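You operate a simulated robot arm through the tools that you are given. There is no shell and no other tool. Be economical: measure what you need, move in short steps, check, and stop when the job is done.

You are at the controls of a simulated robot arm. One attempt, no reset.

Task
Stack the 70ML feed block from the end of the work table by the card stand on top of the 120ML feed block.

The check looks at the end state, three seconds after you hand in, the way a careful person would. Anything else that was tipped, shoved, dropped, spilled or broken makes it a failure.

Robot
A 6-joint arm with a two-finger parallel gripper on a trunk, on a base that drives. Base frame: it is fixed to the floor where the robot stands at the start and does not move with it; the origin is under the middle of the robot, x ahead of it, y to its left, z up. Units: mm, rad, N and s.
With the tool pointing down near the work surface it reaches from about 320 to 700 mm from the robot's upright axis, wherever it stands. Its first joint turns from -2.897 to 2.897 rad. Payload 4.1 kg.
The TCP is the grasp point between the finger pads, 23 mm short of the fingertips. In the tool frame z runs along the fingers and y along their closing line. The gripper opens to 94 mm. The fingers are 38 mm wide and 10 mm thick; the gripper's body (54 by 96 mm) begins 39 mm behind the TCP.
Orientation is that of the tool frame in the base frame, as a unit quaternion [x, y, z, w]. With the fingers straight down and closing along the base's y, the tool's x points along the base's -x, its y along +y and its z along -z.

Tools
- The arm moves only by the tool send_rows. Its argument "series" is a list that holds one entry, the list of rows, each a list of 7 numbers: the gripper command, from -1 (shut) to 1 (fully open), values between in proportion, then the shift along the tool's x, y, z in units of 300 mm (1.0 is 300 mm), then the turn, a rotation vector about the tool's x, y, z in units of 60 degrees (1.0 is 60 degrees). In form: [[[claw, dx, dy, dz, ax, ay, az], ...]]. A call has 1 to 10 rows; each row is the pose to reach, as a shift and turn from the pose commanded when the call began, along the tool's axes at that moment. A call with a number of a shift or a turn outside -1 to 1 is refused whole. Rows are played at 5 a second. More than 50 mm and 0.15 rad between two rows, or a gripper value outside its range, and nothing of the call is played. Where a pose cannot be reached the arm comes as near as it can. A force on the tool above 40 N (or 10 N above the force at the start of the call, whichever is more), or a blocked arm, ends the call early, and 0.2 s more pass. The fingers move at their own pace (about 45 mm/s each) and stop on an object; they squeeze with about 31 N. The grip force told is the motor's: it shows also when the fingers shut on nothing. Time passes only in rows, and 0.2 s behind the last, so rows that repeat a pose let the fingers close. It gives the time, the measured TCP pose, the force on the tool (base axes), the opening and the grip force at its end, in the units of the frame above (readings bear some noise).
- Cameras (640 x 400 px; columns grow to the right, rows downward): "scene" is now at [14.7, 148.8, 1529.3]; the picture's right is [-0.26, -0.97, 0.00], its down [-0.74, 0.20, -0.65] and it looks along [0.63, -0.17, -0.76] (base axes); focal length 295 px, centre (320, 200). "wrist" rides on the gripper at [86, 16, -74] in the tool frame; the picture's right is [-0.18, 0.98, 0.00], its down [-0.58, -0.11, -0.81] and it looks along [-0.79, -0.15, 0.59] (tool axes); focal length 243 px, centre (320, 200). There is no depth. A picture from a camera that has moved, and an enlarged one, comes with that camera's place and axes in the base frame and with its lens.
- grab_frame(camera): a new picture of that camera. It takes no simulated time.
- raise_lower(by): slides the trunk up (or, below 0, down) by that many mm; the arm and the scene camera ride with it, the base frame stays. It gives what a move gives, with no picture.
- drive_base(legs): drives the robot by 1 to 6 legs, each [ahead, turn to the left] in mm and rad, along the robot's own axes; the way and the turn of a leg run together, so that a leg with both is an arc; at most 1500 mm and 3.142 rad a leg. The arm and the cameras ride along, it lands a little off, and it stops where it bumps. It gives what a move gives.
- pan_tilt(pan, tilt): turns the head with the scene camera to pan (to the left, within 2.705 rad either way) and tilt (down, from -0.506 to 1.204), counted from straight ahead of the robot. It gives what a move gives.
- inspect(camera, box): a new picture of the part [left, top, right, bottom] of that camera's present view, enlarged. It takes no simulated time.
- job_done(): hands the job in; it is judged then, once.

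Work in short steps. Places have to be worked out from the pictures, the camera data and where the tool is seen: move nearer, look again, correct. Check each grasp and each placing, and mend what went wrong. You have 120 turns and 98 pictures in all, those below and enlarged ones among them. Open the gripper and draw the arm clear of the work before you hand the job in, unless the task says otherwise; then end with one line.

The tools are called after "Emit:" as a command line: name --argument value ..., lists and objects as JSON in quotes. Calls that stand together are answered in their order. send_rows: Moves the arm, as the interface text tells. Its arguments: {"type":"object","properties":{"series":{"type":"array","items":{"type":"array","items":{"type":"array","items":{"type":"number"}}}}},"required":["series"]} The other tools are called the same way: raise_lower (by) slides the trunk up or down; drive_base (legs) drives the base; pan_tilt (pan, tilt) turns the head that bears the scene camera; grab_frame (camera) takes a picture; inspect (camera, box) takes an enlarged picture of a part of a camera's view; job_done () hands the job in.

At the start:

```text
time_s: 0.0
tool_pos: [358.7, 66.6, 1087.9]
tcp_rot: [0.001, 1.0, 0.0, 0.001]
force: [0.7, -0.3, -0.7]
finger_gap: 94.0
gripper_force: 0.1
trunk travel left (down, up): [-500.0, 90.0]
robot x, y, heading: [-3.0, 0.2, -0.002]
head pan, tilt: [-0.258, 0.867]
```

scene: 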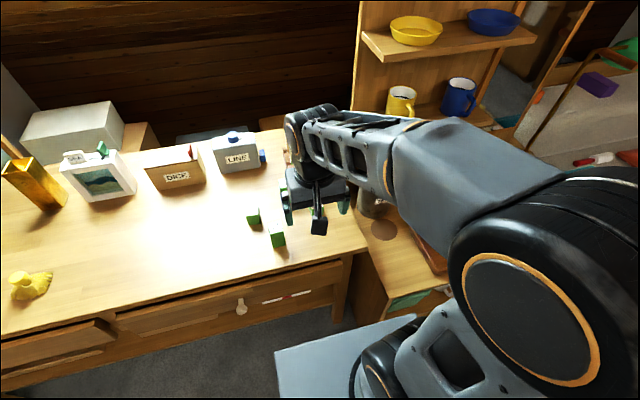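
wrist: 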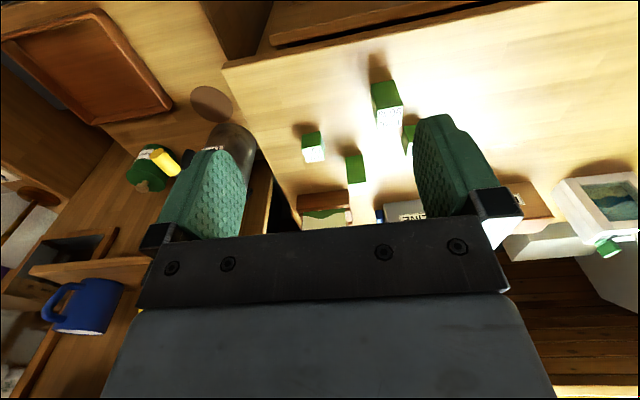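

Several green blocks show on the table near the gripper. I'll enlarge both views to read their labels.

Emit:
inspect --camera "wrist" --box '[280, 50, 440, 230]'

Emit:
inspect --camera "scene" --box '[200, 120, 400, 280]'

Emit:
inspect --camera "scene" --box '[0, 90, 200, 250]'

```text
2.22 times, centred on (360, 140) of wrist
camera zoom: at [270.6, 84.3, 1163.1], right [0.19, 0.98, 0.0], down [0.58, -0.11, 0.81], along [0.79, -0.15, -0.59], focal length 539 px, centre (231, 333)
```

zoom: 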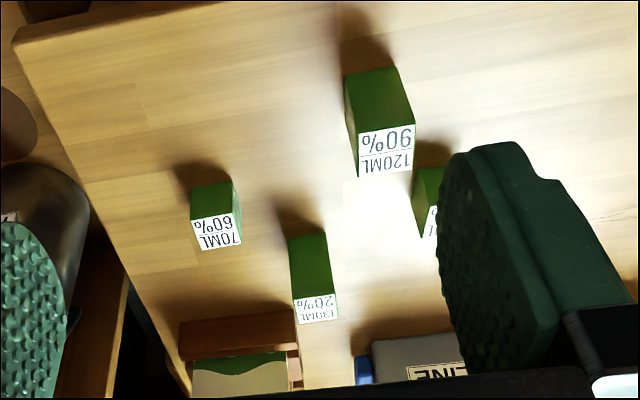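

```text
2.50 times, centred on (300, 200) of scene
camera zoom: at [14.7, 148.8, 1529.3], right [-0.26, -0.97, 0.0], down [-0.74, 0.2, -0.65], along [0.63, -0.17, -0.76], focal length 738 px, centre (370, 200)
```

zoom: 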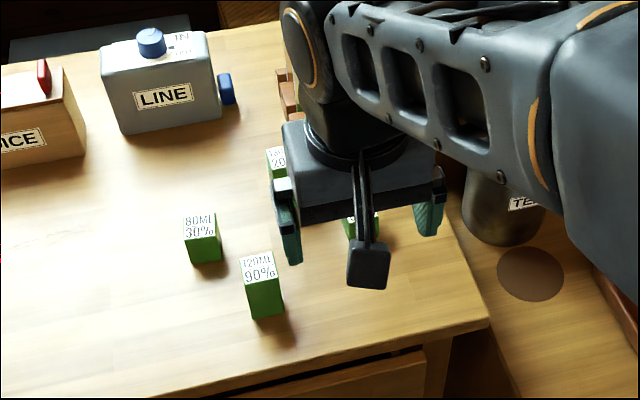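

```text
2.50 times, centred on (100, 170) of scene
camera zoom: at [14.7, 148.8, 1529.3], right [-0.26, -0.97, 0.0], down [-0.74, 0.2, -0.65], along [0.63, -0.17, -0.76], focal length 738 px, centre (870, 275)
```

zoom: 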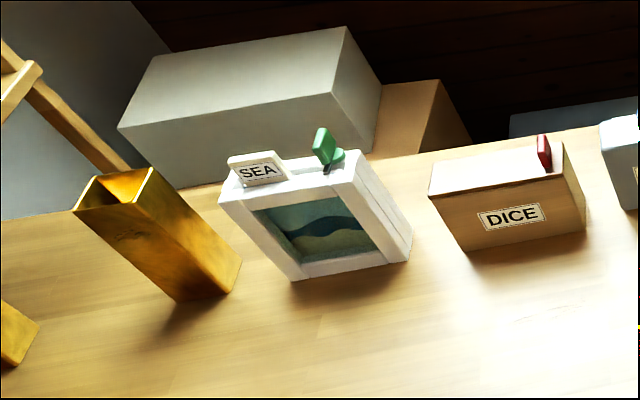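

The blocks are 70ML, 120ML, 130ML and 80ML. I'll look around for the card stand and any other 70ML or 120ML blocks.

Emit:
pan_tilt --pan 0.6 --tilt 0.75

Emit:
grab_frame --camera "scene"

Emit:
pan_tilt --pan -0.9 --tilt 0.75

Emit:
grab_frame --camera "scene"

```text
time_s: 1.2
tool_pos: [357.3, 66.7, 1087.9]
tcp_rot: [0.001, 1.0, 0.0, 0.0]
force: [0.4, -0.1, -0.1]
finger_gap: 94.0
gripper_force: 0.0
trunk travel left (down, up): [-500.0, 90.0]
robot x, y, heading: [0.2, -0.4, -0.003]
head pan, tilt: [0.6, 0.75]
```

```text
92 pictures are left
camera scene: at [8.4, 215.4, 1538.6], right [0.56, -0.83, 0.0], down [-0.56, -0.39, -0.73], along [0.6, 0.41, -0.68], focal length 295 px, centre (320, 200)
```

scene: 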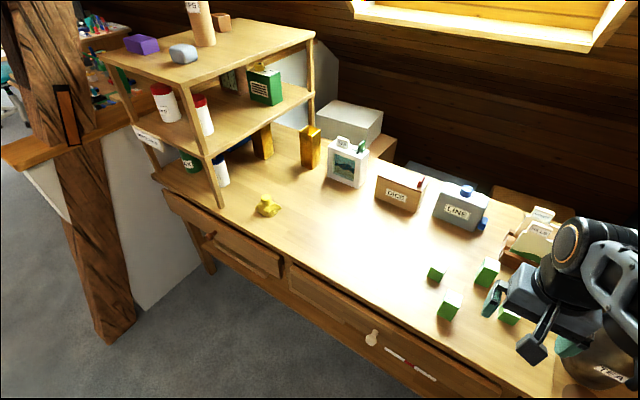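

```text
time_s: 2.8
tool_pos: [358.6, 66.8, 1088.0]
tcp_rot: [0.0, 1.0, 0.0, 0.0]
force: [0.4, -0.5, 0.4]
finger_gap: 94.1
gripper_force: 0.1
trunk travel left (down, up): [-500.0, 90.0]
robot x, y, heading: [1.2, 2.2, 0.005]
head pan, tilt: [-0.901, 0.75]
```

```text
91 pictures are left
camera scene: at [-8.5, 103.7, 1538.6], right [-0.78, -0.62, 0.0], down [-0.42, 0.53, -0.73], along [0.45, -0.57, -0.68], focal length 295 px, centre (320, 200)
```

scene: 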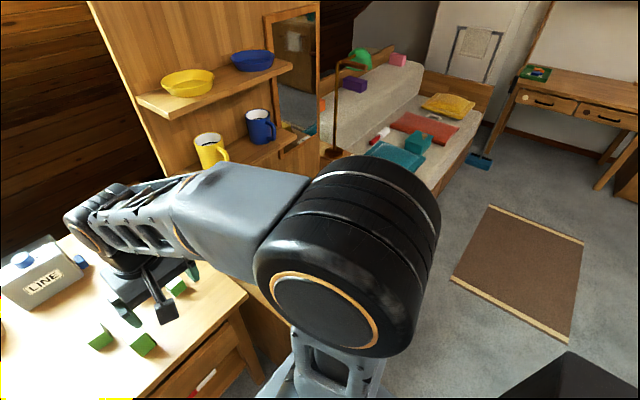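

The card stand is at the right end of the table, and 70ML 60% is the block beside it, near (602, 8). 120ML is near (520, 150). I'll move above the 70ML block, staying high, and look.

Emit:
send_rows --series '[[[1, -0.13, -0.03, 0.06, 0, 0, 0], [1, -0.26, -0.06, 0.12, 0, 0, 0], [1, -0.39, -0.09, 0.18, 0, 0, 0], [1, -0.52, -0.13, 0.24, 0, 0, 0], [1, -0.65, -0.16, 0.3, 0, 0, 0], [1, -0.75, -0.19, 0.37, 0, 0, 0], [1, -0.8, -0.197, 0.45, 0, 0, 0], [1, -0.8, -0.197, 0.45, 0, 0, 0]]]'

Emit:
grab_frame --camera "wrist"

Emit:
pan_tilt --pan -0.1 --tilt 0.85

Emit:
grab_frame --camera "scene"

```text
time_s: 4.6
tool_pos: [595.7, 7.9, 955.9]
tcp_rot: [0.001, 1.0, 0.0, 0.0]
force: [0.0, 0.0, -0.2]
finger_gap: 94.1
gripper_force: 0.1
trunk travel left (down, up): [-500.0, 90.0]
robot x, y, heading: [-2.5, -1.3, 0.004]
head pan, tilt: [-0.901, 0.75]
```

```text
90 pictures are left
camera wrist: at [508.4, 25.0, 1031.2], right [0.19, 0.98, 0.0], down [0.58, -0.11, 0.81], along [0.79, -0.15, -0.59], focal length 243 px, centre (320, 200)
```

wrist: 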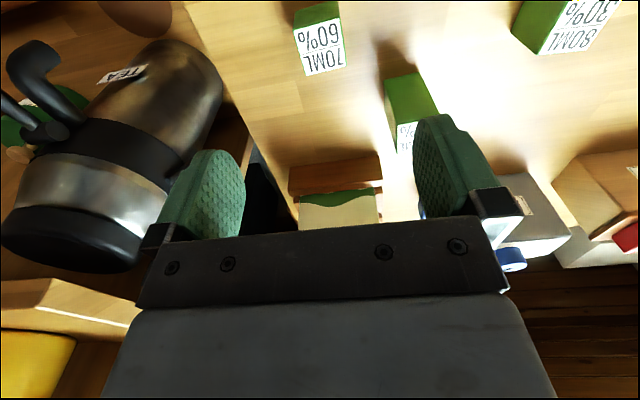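

```text
time_s: 5.7
tool_pos: [595.1, 8.8, 957.0]
tcp_rot: [0.001, 1.0, 0.0, 0.0]
force: [0.1, -0.3, -0.7]
finger_gap: 94.1
gripper_force: 0.2
trunk travel left (down, up): [-500.0, 90.0]
robot x, y, heading: [-1.9, 4.8, -0.003]
head pan, tilt: [-0.099, 0.85]
```

```text
89 pictures are left
camera scene: at [17.8, 160.8, 1530.6], right [-0.1, -0.99, 0.0], down [-0.75, 0.08, -0.66], along [0.66, -0.07, -0.75], focal length 295 px, centre (320, 200)
```

scene: 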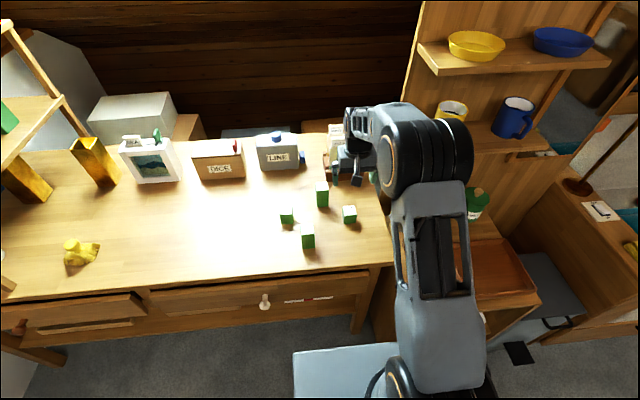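

Two views put the 70ML top near (600, 8, 800). I'll zoom in for its yaw and size, and on the scene view for 120ML.

Emit:
inspect --camera "wrist" --box '[260, 0, 440, 112]'

Emit:
inspect --camera "scene" --box '[260, 150, 390, 260]'

```text
3.56 times, centred on (350, 56) of wrist
camera zoom: at [508.1, 25.1, 1031.5], right [0.19, 0.98, 0.0], down [0.58, -0.11, 0.81], along [0.79, -0.15, -0.59], focal length 863 px, centre (213, 712)
```

zoom: 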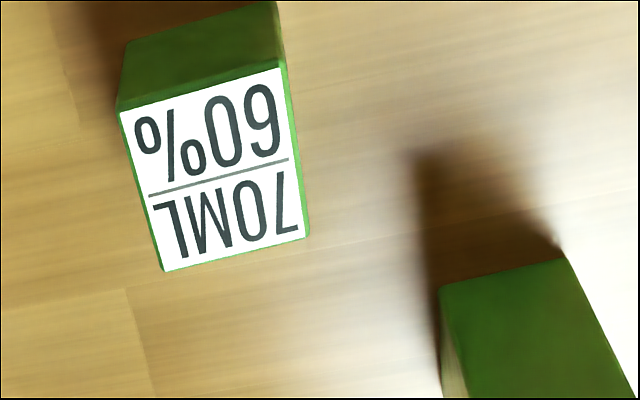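

```text
3.64 times, centred on (325, 205) of scene
camera zoom: at [17.8, 160.8, 1530.6], right [-0.1, -0.99, 0.0], down [-0.75, 0.08, -0.66], along [0.66, -0.07, -0.75], focal length 1074 px, centre (302, 182)
```

zoom: 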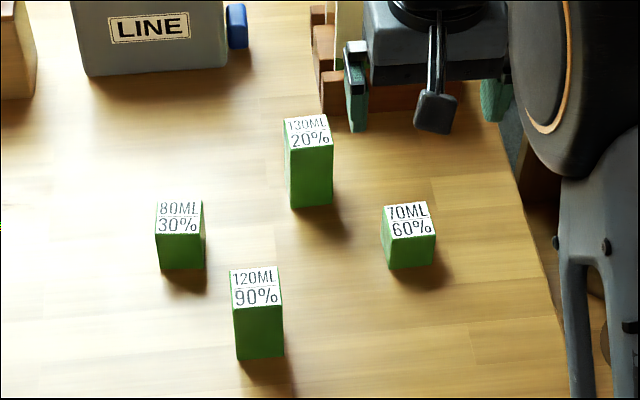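

The 70ML top is 40 mm square and axis-aligned, with its centre near (599.5, 9) and z about 802. I'll descend partway over it and check.

Emit:
send_rows --series '[[[1, -0.013, 0.002, 0.1, 0, 0, 0], [1, -0.013, 0.002, 0.2, 0, 0, 0], [1, -0.013, 0.002, 0.3, 0, 0, 0], [1, -0.013, 0.002, 0.38, 0, 0, 0], [1, -0.013, 0.002, 0.38, 0, 0, 0]]]'

Emit:
grab_frame --camera "wrist"

```text
time_s: 6.9
tool_pos: [601.6, 8.4, 838.9]
tcp_rot: [0.001, 1.0, 0.0, 0.0]
force: [0.5, 0.3, 0.5]
finger_gap: 94.0
gripper_force: 0.1
trunk travel left (down, up): [-500.0, 90.0]
robot x, y, heading: [-0.7, 1.8, 0.004]
head pan, tilt: [-0.099, 0.85]
```

```text
86 pictures are left
camera wrist: at [514.0, 26.4, 914.4], right [0.19, 0.98, 0.0], down [0.58, -0.11, 0.81], along [0.79, -0.15, -0.59], focal length 243 px, centre (320, 200)
```

wrist: 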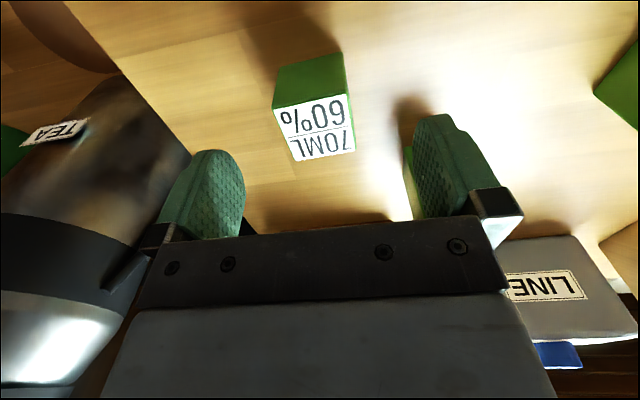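

The block sits between the fingers with clearance on each side, and the kettle is well away. I'll descend to z≈790 and close.

Emit:
send_rows --series '[[[1, 0.004, 0.003, 0.08, 0, 0, 0], [1, 0.004, 0.003, 0.16, 0, 0, 0], [1, 0.004, 0.003, 0.16, 0, 0, 0], [-1, 0.004, 0.003, 0.16, 0, 0, 0], [-1, 0.004, 0.003, 0.16, 0, 0, 0], [-1, 0.004, 0.003, 0.16, 0, 0, 0], [-1, 0.004, 0.003, 0.16, 0, 0, 0], [-1, 0.004, 0.003, 0.16, 0, 0, 0]]]'

Emit:
grab_frame --camera "wrist"

```text
time_s: 8.7
tool_pos: [599.5, 7.5, 792.2]
tcp_rot: [0.0, 1.0, 0.0, 0.001]
force: [0.0, -0.4, 0.2]
finger_gap: 39.6
gripper_force: 31.1
trunk travel left (down, up): [-500.0, 90.0]
robot x, y, heading: [0.1, 2.4, 0.0]
head pan, tilt: [-0.099, 0.85]
```

```text
85 pictures are left
camera wrist: at [512.0, 26.8, 866.5], right [0.19, 0.98, 0.0], down [0.58, -0.11, 0.81], along [0.79, -0.15, -0.59], focal length 243 px, centre (320, 200)
```

wrist: 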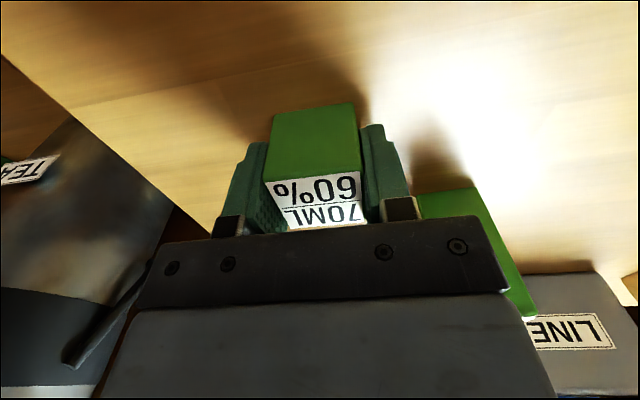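

It's gripped at 39.6 mm with the block centred on the TCP. I'll lift it straight up and check that it comes along.

Emit:
send_rows --series '[[[-1, 0, 0, -0.06, 0, 0, 0], [-1, 0, 0, -0.16, 0, 0, 0], [-1, 0, 0, -0.28, 0, 0, 0], [-1, 0, 0, -0.4, 0, 0, 0], [-1, 0, 0, -0.5, 0, 0, 0], [-1, 0, 0, -0.5, 0, 0, 0]]]'

Emit:
grab_frame --camera "wrist"

```text
time_s: 10.1
tool_pos: [600.3, 7.5, 940.5]
tcp_rot: [0.001, 1.0, 0.0, 0.0]
force: [0.3, 0.1, 0.0]
finger_gap: 39.9
gripper_force: 30.8
trunk travel left (down, up): [-500.0, 90.0]
robot x, y, heading: [0.4, 5.0, -0.001]
head pan, tilt: [-0.099, 0.85]
```

```text
84 pictures are left
camera wrist: at [513.1, 24.8, 1015.3], right [0.19, 0.98, 0.0], down [0.58, -0.11, 0.81], along [0.79, -0.15, -0.59], focal length 243 px, centre (320, 200)
```

wrist: 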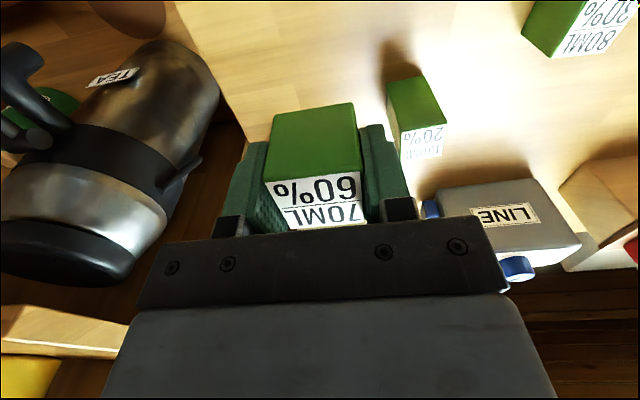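

The block lifted cleanly. I'll move to about (500, 60, 940) so the wrist camera sees the 120ML block beside the held one.

Emit:
send_rows --series '[[[-1, 0.08, 0.04, 0, 0, 0, 0], [-1, 0.16, 0.08, 0, 0, 0, 0], [-1, 0.25, 0.13, 0, 0, 0, 0], [-1, 0.333, 0.175, 0, 0, 0, 0], [-1, 0.333, 0.175, 0, 0, 0, 0]]]'

Emit:
grab_frame --camera "wrist"

Emit:
inspect --camera "wrist" --box '[370, 10, 530, 110]'

```text
time_s: 11.3
tool_pos: [502.3, 62.5, 941.8]
tcp_rot: [0.001, 1.0, 0.0, 0.0]
force: [-0.2, 0.3, -0.3]
finger_gap: 39.5
gripper_force: 31.2
trunk travel left (down, up): [-500.0, 90.0]
robot x, y, heading: [1.0, 1.7, 0.002]
head pan, tilt: [-0.099, 0.85]
```

```text
83 pictures are left
camera wrist: at [415.4, 79.2, 1016.7], right [0.19, 0.98, 0.0], down [0.58, -0.11, 0.81], along [0.79, -0.15, -0.59], focal length 243 px, centre (320, 200)
```

wrist: 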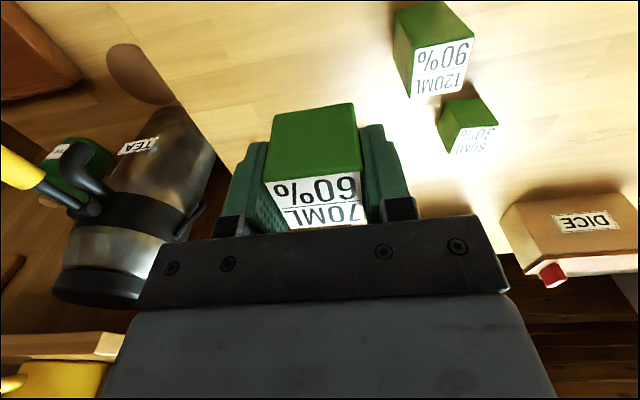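

```text
4.00 times, centred on (450, 60) of wrist
camera zoom: at [415.4, 79.2, 1016.7], right [0.19, 0.98, 0.0], down [0.58, -0.11, 0.81], along [0.79, -0.15, -0.59], focal length 970 px, centre (-200, 760)
```

zoom: 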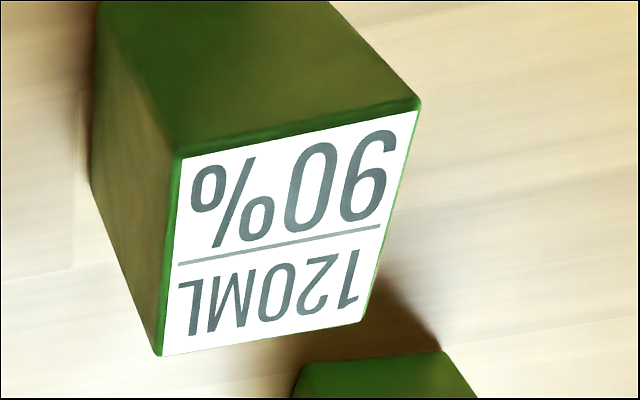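

The 120ML top works out to about z≈835 with its centre near (517, 148.5). The held block is 43.7 mm tall, with its bottom about 31 mm below the TCP. I'll go above the 120ML block at z≈910 and check.

Emit:
send_rows --series '[[[-1, -0.012, 0.07, 0, 0, 0, 0], [-1, -0.025, 0.15, 0, 0, 0, 0], [-1, -0.037, 0.22, 0, 0, 0, 0], [-1, -0.049, 0.287, 0, 0, 0, 0], [-1, -0.049, 0.287, 0.1, 0, 0, 0], [-1, -0.049, 0.287, 0.1, 0, 0, 0]]]'

Emit:
grab_frame --camera "wrist"

Emit:
inspect --camera "scene" --box '[230, 130, 390, 270]'

```text
time_s: 12.7
tool_pos: [512.2, 145.9, 910.0]
tcp_rot: [0.001, 1.0, 0.0, 0.0]
force: [1.0, 0.4, -0.5]
finger_gap: 39.6
gripper_force: 30.9
trunk travel left (down, up): [-500.0, 90.0]
robot x, y, heading: [3.0, 0.4, -0.002]
head pan, tilt: [-0.099, 0.85]
```

```text
81 pictures are left
camera wrist: at [425.4, 163.9, 984.9], right [0.19, 0.98, 0.0], down [0.58, -0.11, 0.81], along [0.79, -0.15, -0.59], focal length 243 px, centre (320, 200)
```

wrist: 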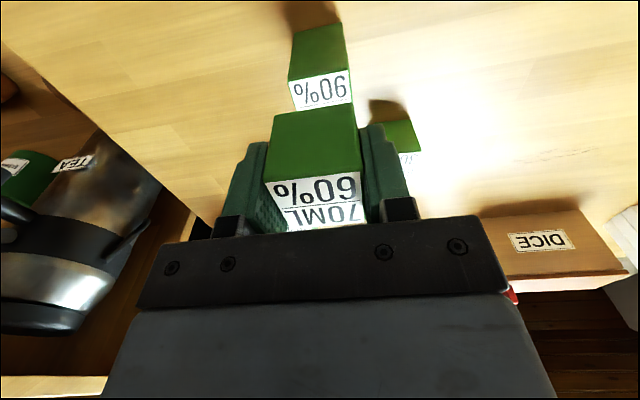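

```text
2.86 times, centred on (310, 200) of scene
camera zoom: at [18.1, 160.9, 1530.6], right [-0.1, -1.0, 0.0], down [-0.75, 0.07, -0.66], along [0.66, -0.07, -0.75], focal length 844 px, centre (349, 200)
```

zoom: 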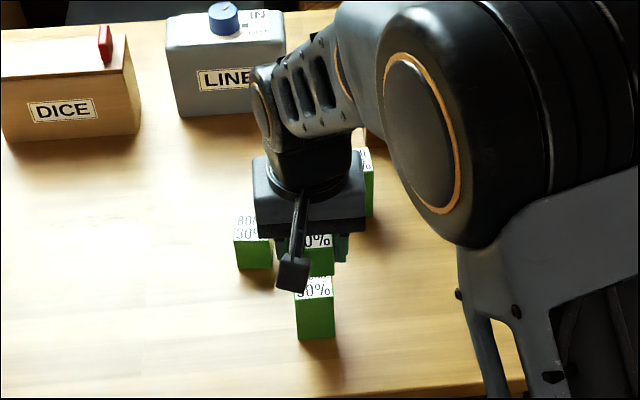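

I'll zoom in to compare the front edges of the two blocks.

Emit:
inspect --camera "wrist" --box '[240, 10, 400, 110]'

Emit:
inspect --camera "wrist" --box '[240, 90, 400, 190]'

```text
4.00 times, centred on (320, 60) of wrist
camera zoom: at [425.4, 163.9, 984.9], right [0.19, 0.98, 0.0], down [0.58, -0.11, 0.81], along [0.79, -0.15, -0.59], focal length 970 px, centre (320, 760)
```

zoom: 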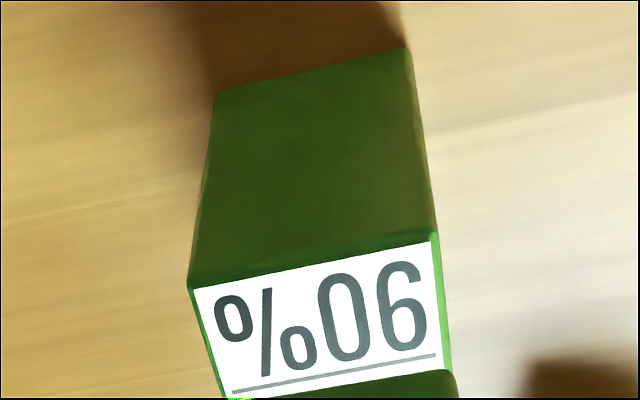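

```text
4.00 times, centred on (320, 140) of wrist
camera zoom: at [425.4, 163.9, 984.9], right [0.19, 0.98, 0.0], down [0.58, -0.11, 0.81], along [0.79, -0.15, -0.59], focal length 970 px, centre (320, 440)
```

zoom: 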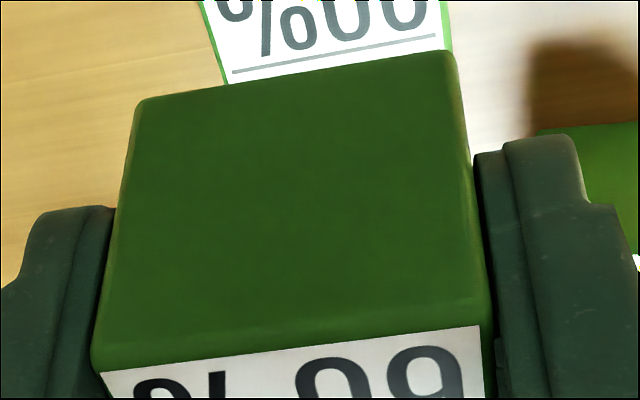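

The 120ML centre is near (517.9, 148.8) with its top at 835. The held block's centre is near (514, 147.7) with its bottom near 878. I'll correct by +4 mm in x and +1 mm in y, and descend 36 mm.

Emit:
send_rows --series '[[[-1, -0.013, 0.0037, 0.0, 0, 0, 0], [-1, -0.013, 0.0037, 0.04, 0, 0, 0], [-1, -0.013, 0.0037, 0.08, 0, 0, 0], [-1, -0.013, 0.0037, 0.12, 0, 0, 0], [-1, -0.013, 0.0037, 0.12, 0, 0, 0]]]'

Emit:
inspect --camera "wrist" --box '[200, 0, 440, 150]'

Emit:
inspect --camera "scene" --box '[270, 180, 360, 260]'

```text
time_s: 13.9
tool_pos: [519.3, 148.8, 874.6]
tcp_rot: [0.001, 1.0, 0.0, 0.0]
force: [0.7, 0.0, -1.7]
finger_gap: 39.7
gripper_force: 30.7
trunk travel left (down, up): [-500.0, 90.0]
robot x, y, heading: [1.9, -0.2, -0.002]
head pan, tilt: [-0.099, 0.85]
```

```text
2.67 times, centred on (320, 75) of wrist
camera zoom: at [431.4, 166.9, 949.9], right [0.19, 0.98, 0.0], down [0.58, -0.11, 0.81], along [0.79, -0.15, -0.59], focal length 647 px, centre (320, 533)
```

zoom: 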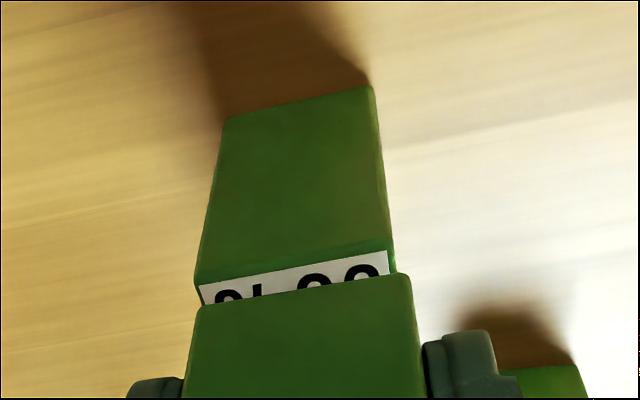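

```text
5.00 times, centred on (315, 220) of scene
camera zoom: at [17.9, 160.9, 1530.6], right [-0.1, -1.0, 0.0], down [-0.75, 0.07, -0.66], along [0.66, -0.07, -0.75], focal length 1476 px, centre (345, 100)
```

zoom: 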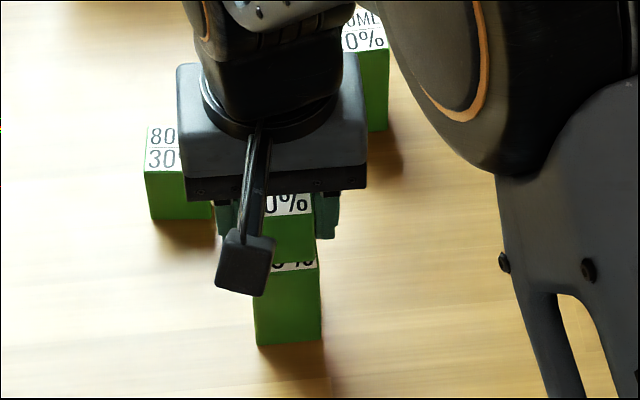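

The held block is within about 1.5 mm of alignment and about 7 mm above the 120ML top. I'll make a small correction and lower slowly, watching the force.

Emit:
send_rows --series '[[[-1, 0.004, -0.004, 0.007, 0, 0, 0], [-1, 0.004, -0.004, 0.014, 0, 0, 0], [-1, 0.004, -0.004, 0.018, 0, 0, 0], [-1, 0.004, -0.004, 0.018, 0, 0, 0]]]'

Emit:
inspect --camera "wrist" --box '[200, 0, 440, 150]'

```text
time_s: 14.9
tool_pos: [518.0, 148.5, 870.2]
tcp_rot: [0.001, 1.0, 0.0, 0.0]
force: [0.6, 0.1, -1.1]
finger_gap: 39.4
gripper_force: 30.7
trunk travel left (down, up): [-500.0, 90.0]
robot x, y, heading: [2.8, -1.6, 0.002]
head pan, tilt: [-0.099, 0.85]
```

```text
2.67 times, centred on (320, 75) of wrist
camera zoom: at [431.3, 164.6, 944.8], right [0.19, 0.98, 0.0], down [0.58, -0.11, 0.81], along [0.79, -0.15, -0.59], focal length 647 px, centre (320, 533)
```

zoom: 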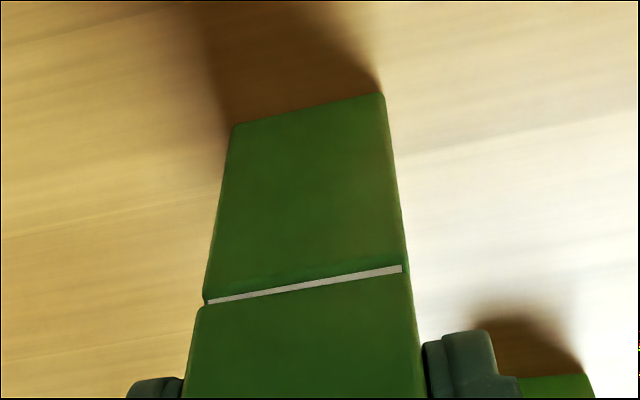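

The blocks are well centred with a thin gap left. I'll creep down.

Emit:
send_rows --series '[[[-1, 0, 0, 0.003, 0, 0, 0], [-1, 0, 0, 0.006, 0, 0, 0], [-1, 0, 0, 0.006, 0, 0, 0]]]'

Emit:
inspect --camera "wrist" --box '[240, 70, 400, 170]'

```text
time_s: 15.7
tool_pos: [517.7, 146.4, 867.9]
tcp_rot: [0.001, 1.0, 0.001, 0.0]
force: [-0.1, 0.1, -0.8]
finger_gap: 39.6
gripper_force: 30.4
trunk travel left (down, up): [-500.0, 90.0]
robot x, y, heading: [-1.2, 3.2, -0.001]
head pan, tilt: [-0.099, 0.85]
```

```text
4.00 times, centred on (320, 120) of wrist
camera zoom: at [430.8, 165.3, 942.7], right [0.19, 0.98, 0.0], down [0.58, -0.11, 0.81], along [0.79, -0.15, -0.59], focal length 970 px, centre (320, 520)
```

zoom: 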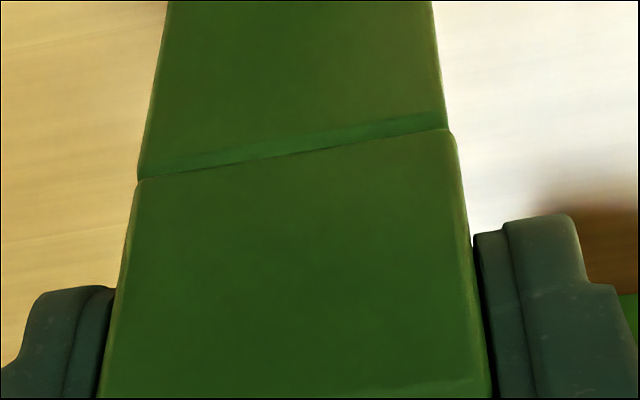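

Alignment looks excellent and no contact force shows yet. I'll go down in 0.6 mm steps.

Emit:
send_rows --series '[[[-1, 0, 0, 0.002, 0, 0, 0], [-1, 0, 0, 0.004, 0, 0, 0], [-1, 0, 0, 0.004, 0, 0, 0]]]'

Emit:
inspect --camera "wrist" --box '[240, 70, 400, 170]'

```text
time_s: 16.5
tool_pos: [518.3, 148.5, 864.8]
tcp_rot: [0.001, 1.0, 0.0, 0.0]
force: [-1.1, 0.3, -0.1]
finger_gap: 39.6
gripper_force: 30.7
trunk travel left (down, up): [-500.0, 90.0]
robot x, y, heading: [-0.8, 0.1, -0.003]
head pan, tilt: [-0.099, 0.85]
```

```text
4.00 times, centred on (320, 120) of wrist
camera zoom: at [430.7, 165.4, 941.5], right [0.19, 0.98, 0.0], down [0.58, -0.11, 0.81], along [0.79, -0.15, -0.59], focal length 970 px, centre (320, 520)
```

zoom: 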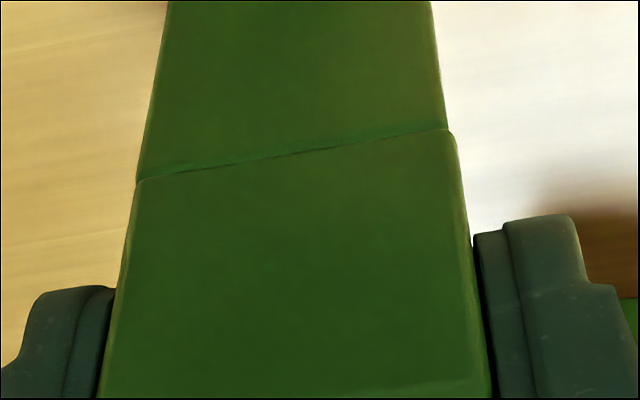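

The gap is almost closed. One more millimetre, slowly.

Emit:
send_rows --series '[[[-1, 0, 0, 0.0015, 0, 0, 0], [-1, 0, 0, 0.003, 0, 0, 0], [-1, 0, 0, 0.003, 0, 0, 0]]]'

Emit:
inspect --camera "wrist" --box '[240, 70, 400, 170]'

```text
time_s: 17.3
tool_pos: [519.2, 149.1, 866.6]
tcp_rot: [0.001, 1.0, 0.001, 0.001]
force: [0.8, 1.5, 10.2]
finger_gap: 39.3
gripper_force: 30.8
trunk travel left (down, up): [-500.0, 90.0]
robot x, y, heading: [2.4, -1.0, 0.001]
head pan, tilt: [-0.099, 0.85]
```

```text
4.00 times, centred on (320, 120) of wrist
camera zoom: at [430.4, 165.2, 941.2], right [0.18, 0.98, 0.0], down [0.58, -0.11, 0.81], along [0.79, -0.15, -0.59], focal length 970 px, centre (320, 520)
```

zoom: 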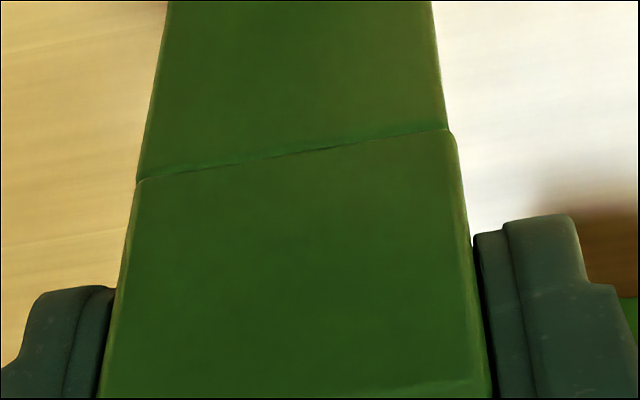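

Contact reads about 10 N. I'll ease off half a millimetre to relax it, then open the fingers slowly.

Emit:
send_rows --series '[[[-1, 0, 0, -0.0015, 0, 0, 0], [-0.1, 0, 0, -0.0015, 0, 0, 0], [0.1, 0, 0, -0.0015, 0, 0, 0], [0.4, 0, 0, -0.0015, 0, 0, 0], [0.7, 0, 0, -0.0015, 0, 0, 0], [1, 0, 0, -0.0015, 0, 0, 0], [1, 0, 0, -0.0015, 0, 0, 0], [1, 0, 0, -0.0015, 0, 0, 0]]]'

Emit:
grab_frame --camera "wrist"

```text
time_s: 19.1
tool_pos: [516.5, 145.9, 865.6]
tcp_rot: [0.0, 1.0, 0.0, 0.0]
force: [-0.3, 0.8, 1.0]
finger_gap: 94.2
gripper_force: 0.1
trunk travel left (down, up): [-500.0, 90.0]
robot x, y, heading: [1.3, 0.3, -0.001]
head pan, tilt: [-0.099, 0.85]
```

```text
71 pictures are left
camera wrist: at [430.6, 164.2, 940.6], right [0.19, 0.98, 0.0], down [0.58, -0.11, 0.81], along [0.79, -0.15, -0.59], focal length 243 px, centre (320, 200)
```

wrist: 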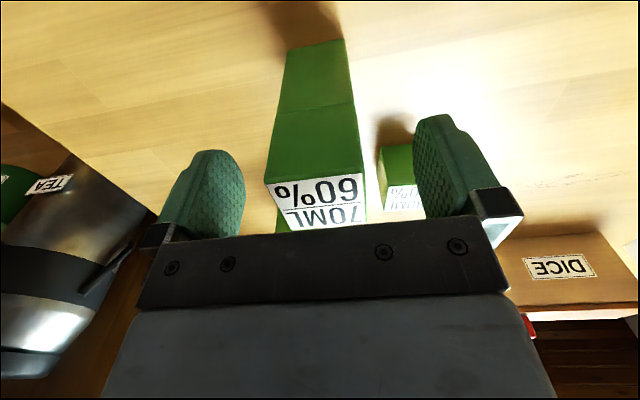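

The block is released and standing. I'll raise the gripper straight up 200 mm and look.

Emit:
send_rows --series '[[[1, 0, 0, -0.05, 0, 0, 0], [1, 0, 0, -0.15, 0, 0, 0], [1, 0, 0, -0.28, 0, 0, 0], [1, 0, 0, -0.42, 0, 0, 0], [1, 0, 0, -0.56, 0, 0, 0], [1, 0.1, 0, -0.66, 0, 0, 0], [1, 0.2, 0, -0.7, 0, 0, 0], [1, 0.3, 0, -0.7, 0, 0, 0], [1, 0.3, 0, -0.7, 0, 0, 0]]]'

Emit:
grab_frame --camera "wrist"

Emit:
grab_frame --camera "scene"

```text
time_s: 21.1
tool_pos: [426.0, 146.0, 1075.2]
tcp_rot: [0.0, 1.0, 0.0, 0.0]
force: [0.8, 0.9, -0.2]
finger_gap: 94.0
gripper_force: 0.1
trunk travel left (down, up): [-500.0, 90.0]
robot x, y, heading: [1.1, 0.8, 0.005]
head pan, tilt: [-0.099, 0.85]
```

```text
70 pictures are left
camera wrist: at [338.9, 163.5, 1150.8], right [0.19, 0.98, 0.0], down [0.58, -0.11, 0.81], along [0.79, -0.15, -0.59], focal length 243 px, centre (320, 200)
```

wrist: 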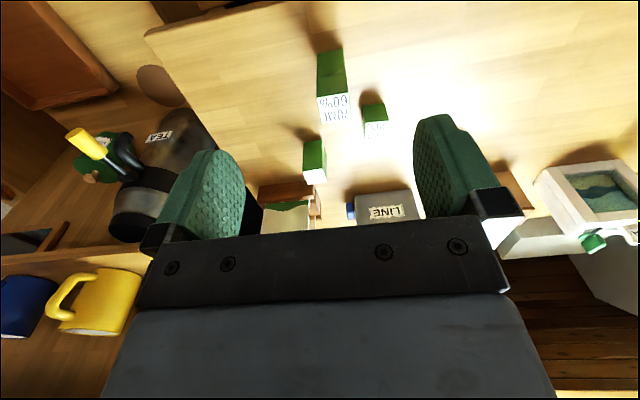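

```text
69 pictures are left
camera scene: at [17.6, 160.9, 1530.6], right [-0.1, -1.0, 0.0], down [-0.75, 0.07, -0.66], along [0.66, -0.07, -0.75], focal length 295 px, centre (320, 200)
```

scene: 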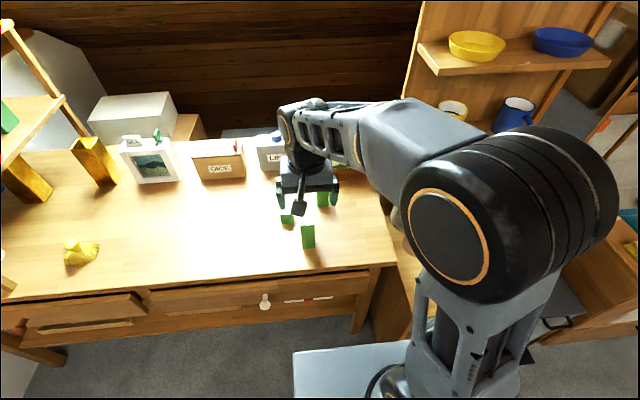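

The 70ML block stands squarely on the 120ML block, the other objects look undisturbed, and the arm is clear with the gripper open. I'm handing in.

Emit:
job_done

```text
The job is handed in.
```

I stacked the 70ML feed block from beside the card stand squarely on top of the 120ML block. The gripper is open and the arm is clear. Nothing else looked moved in the last pictures.
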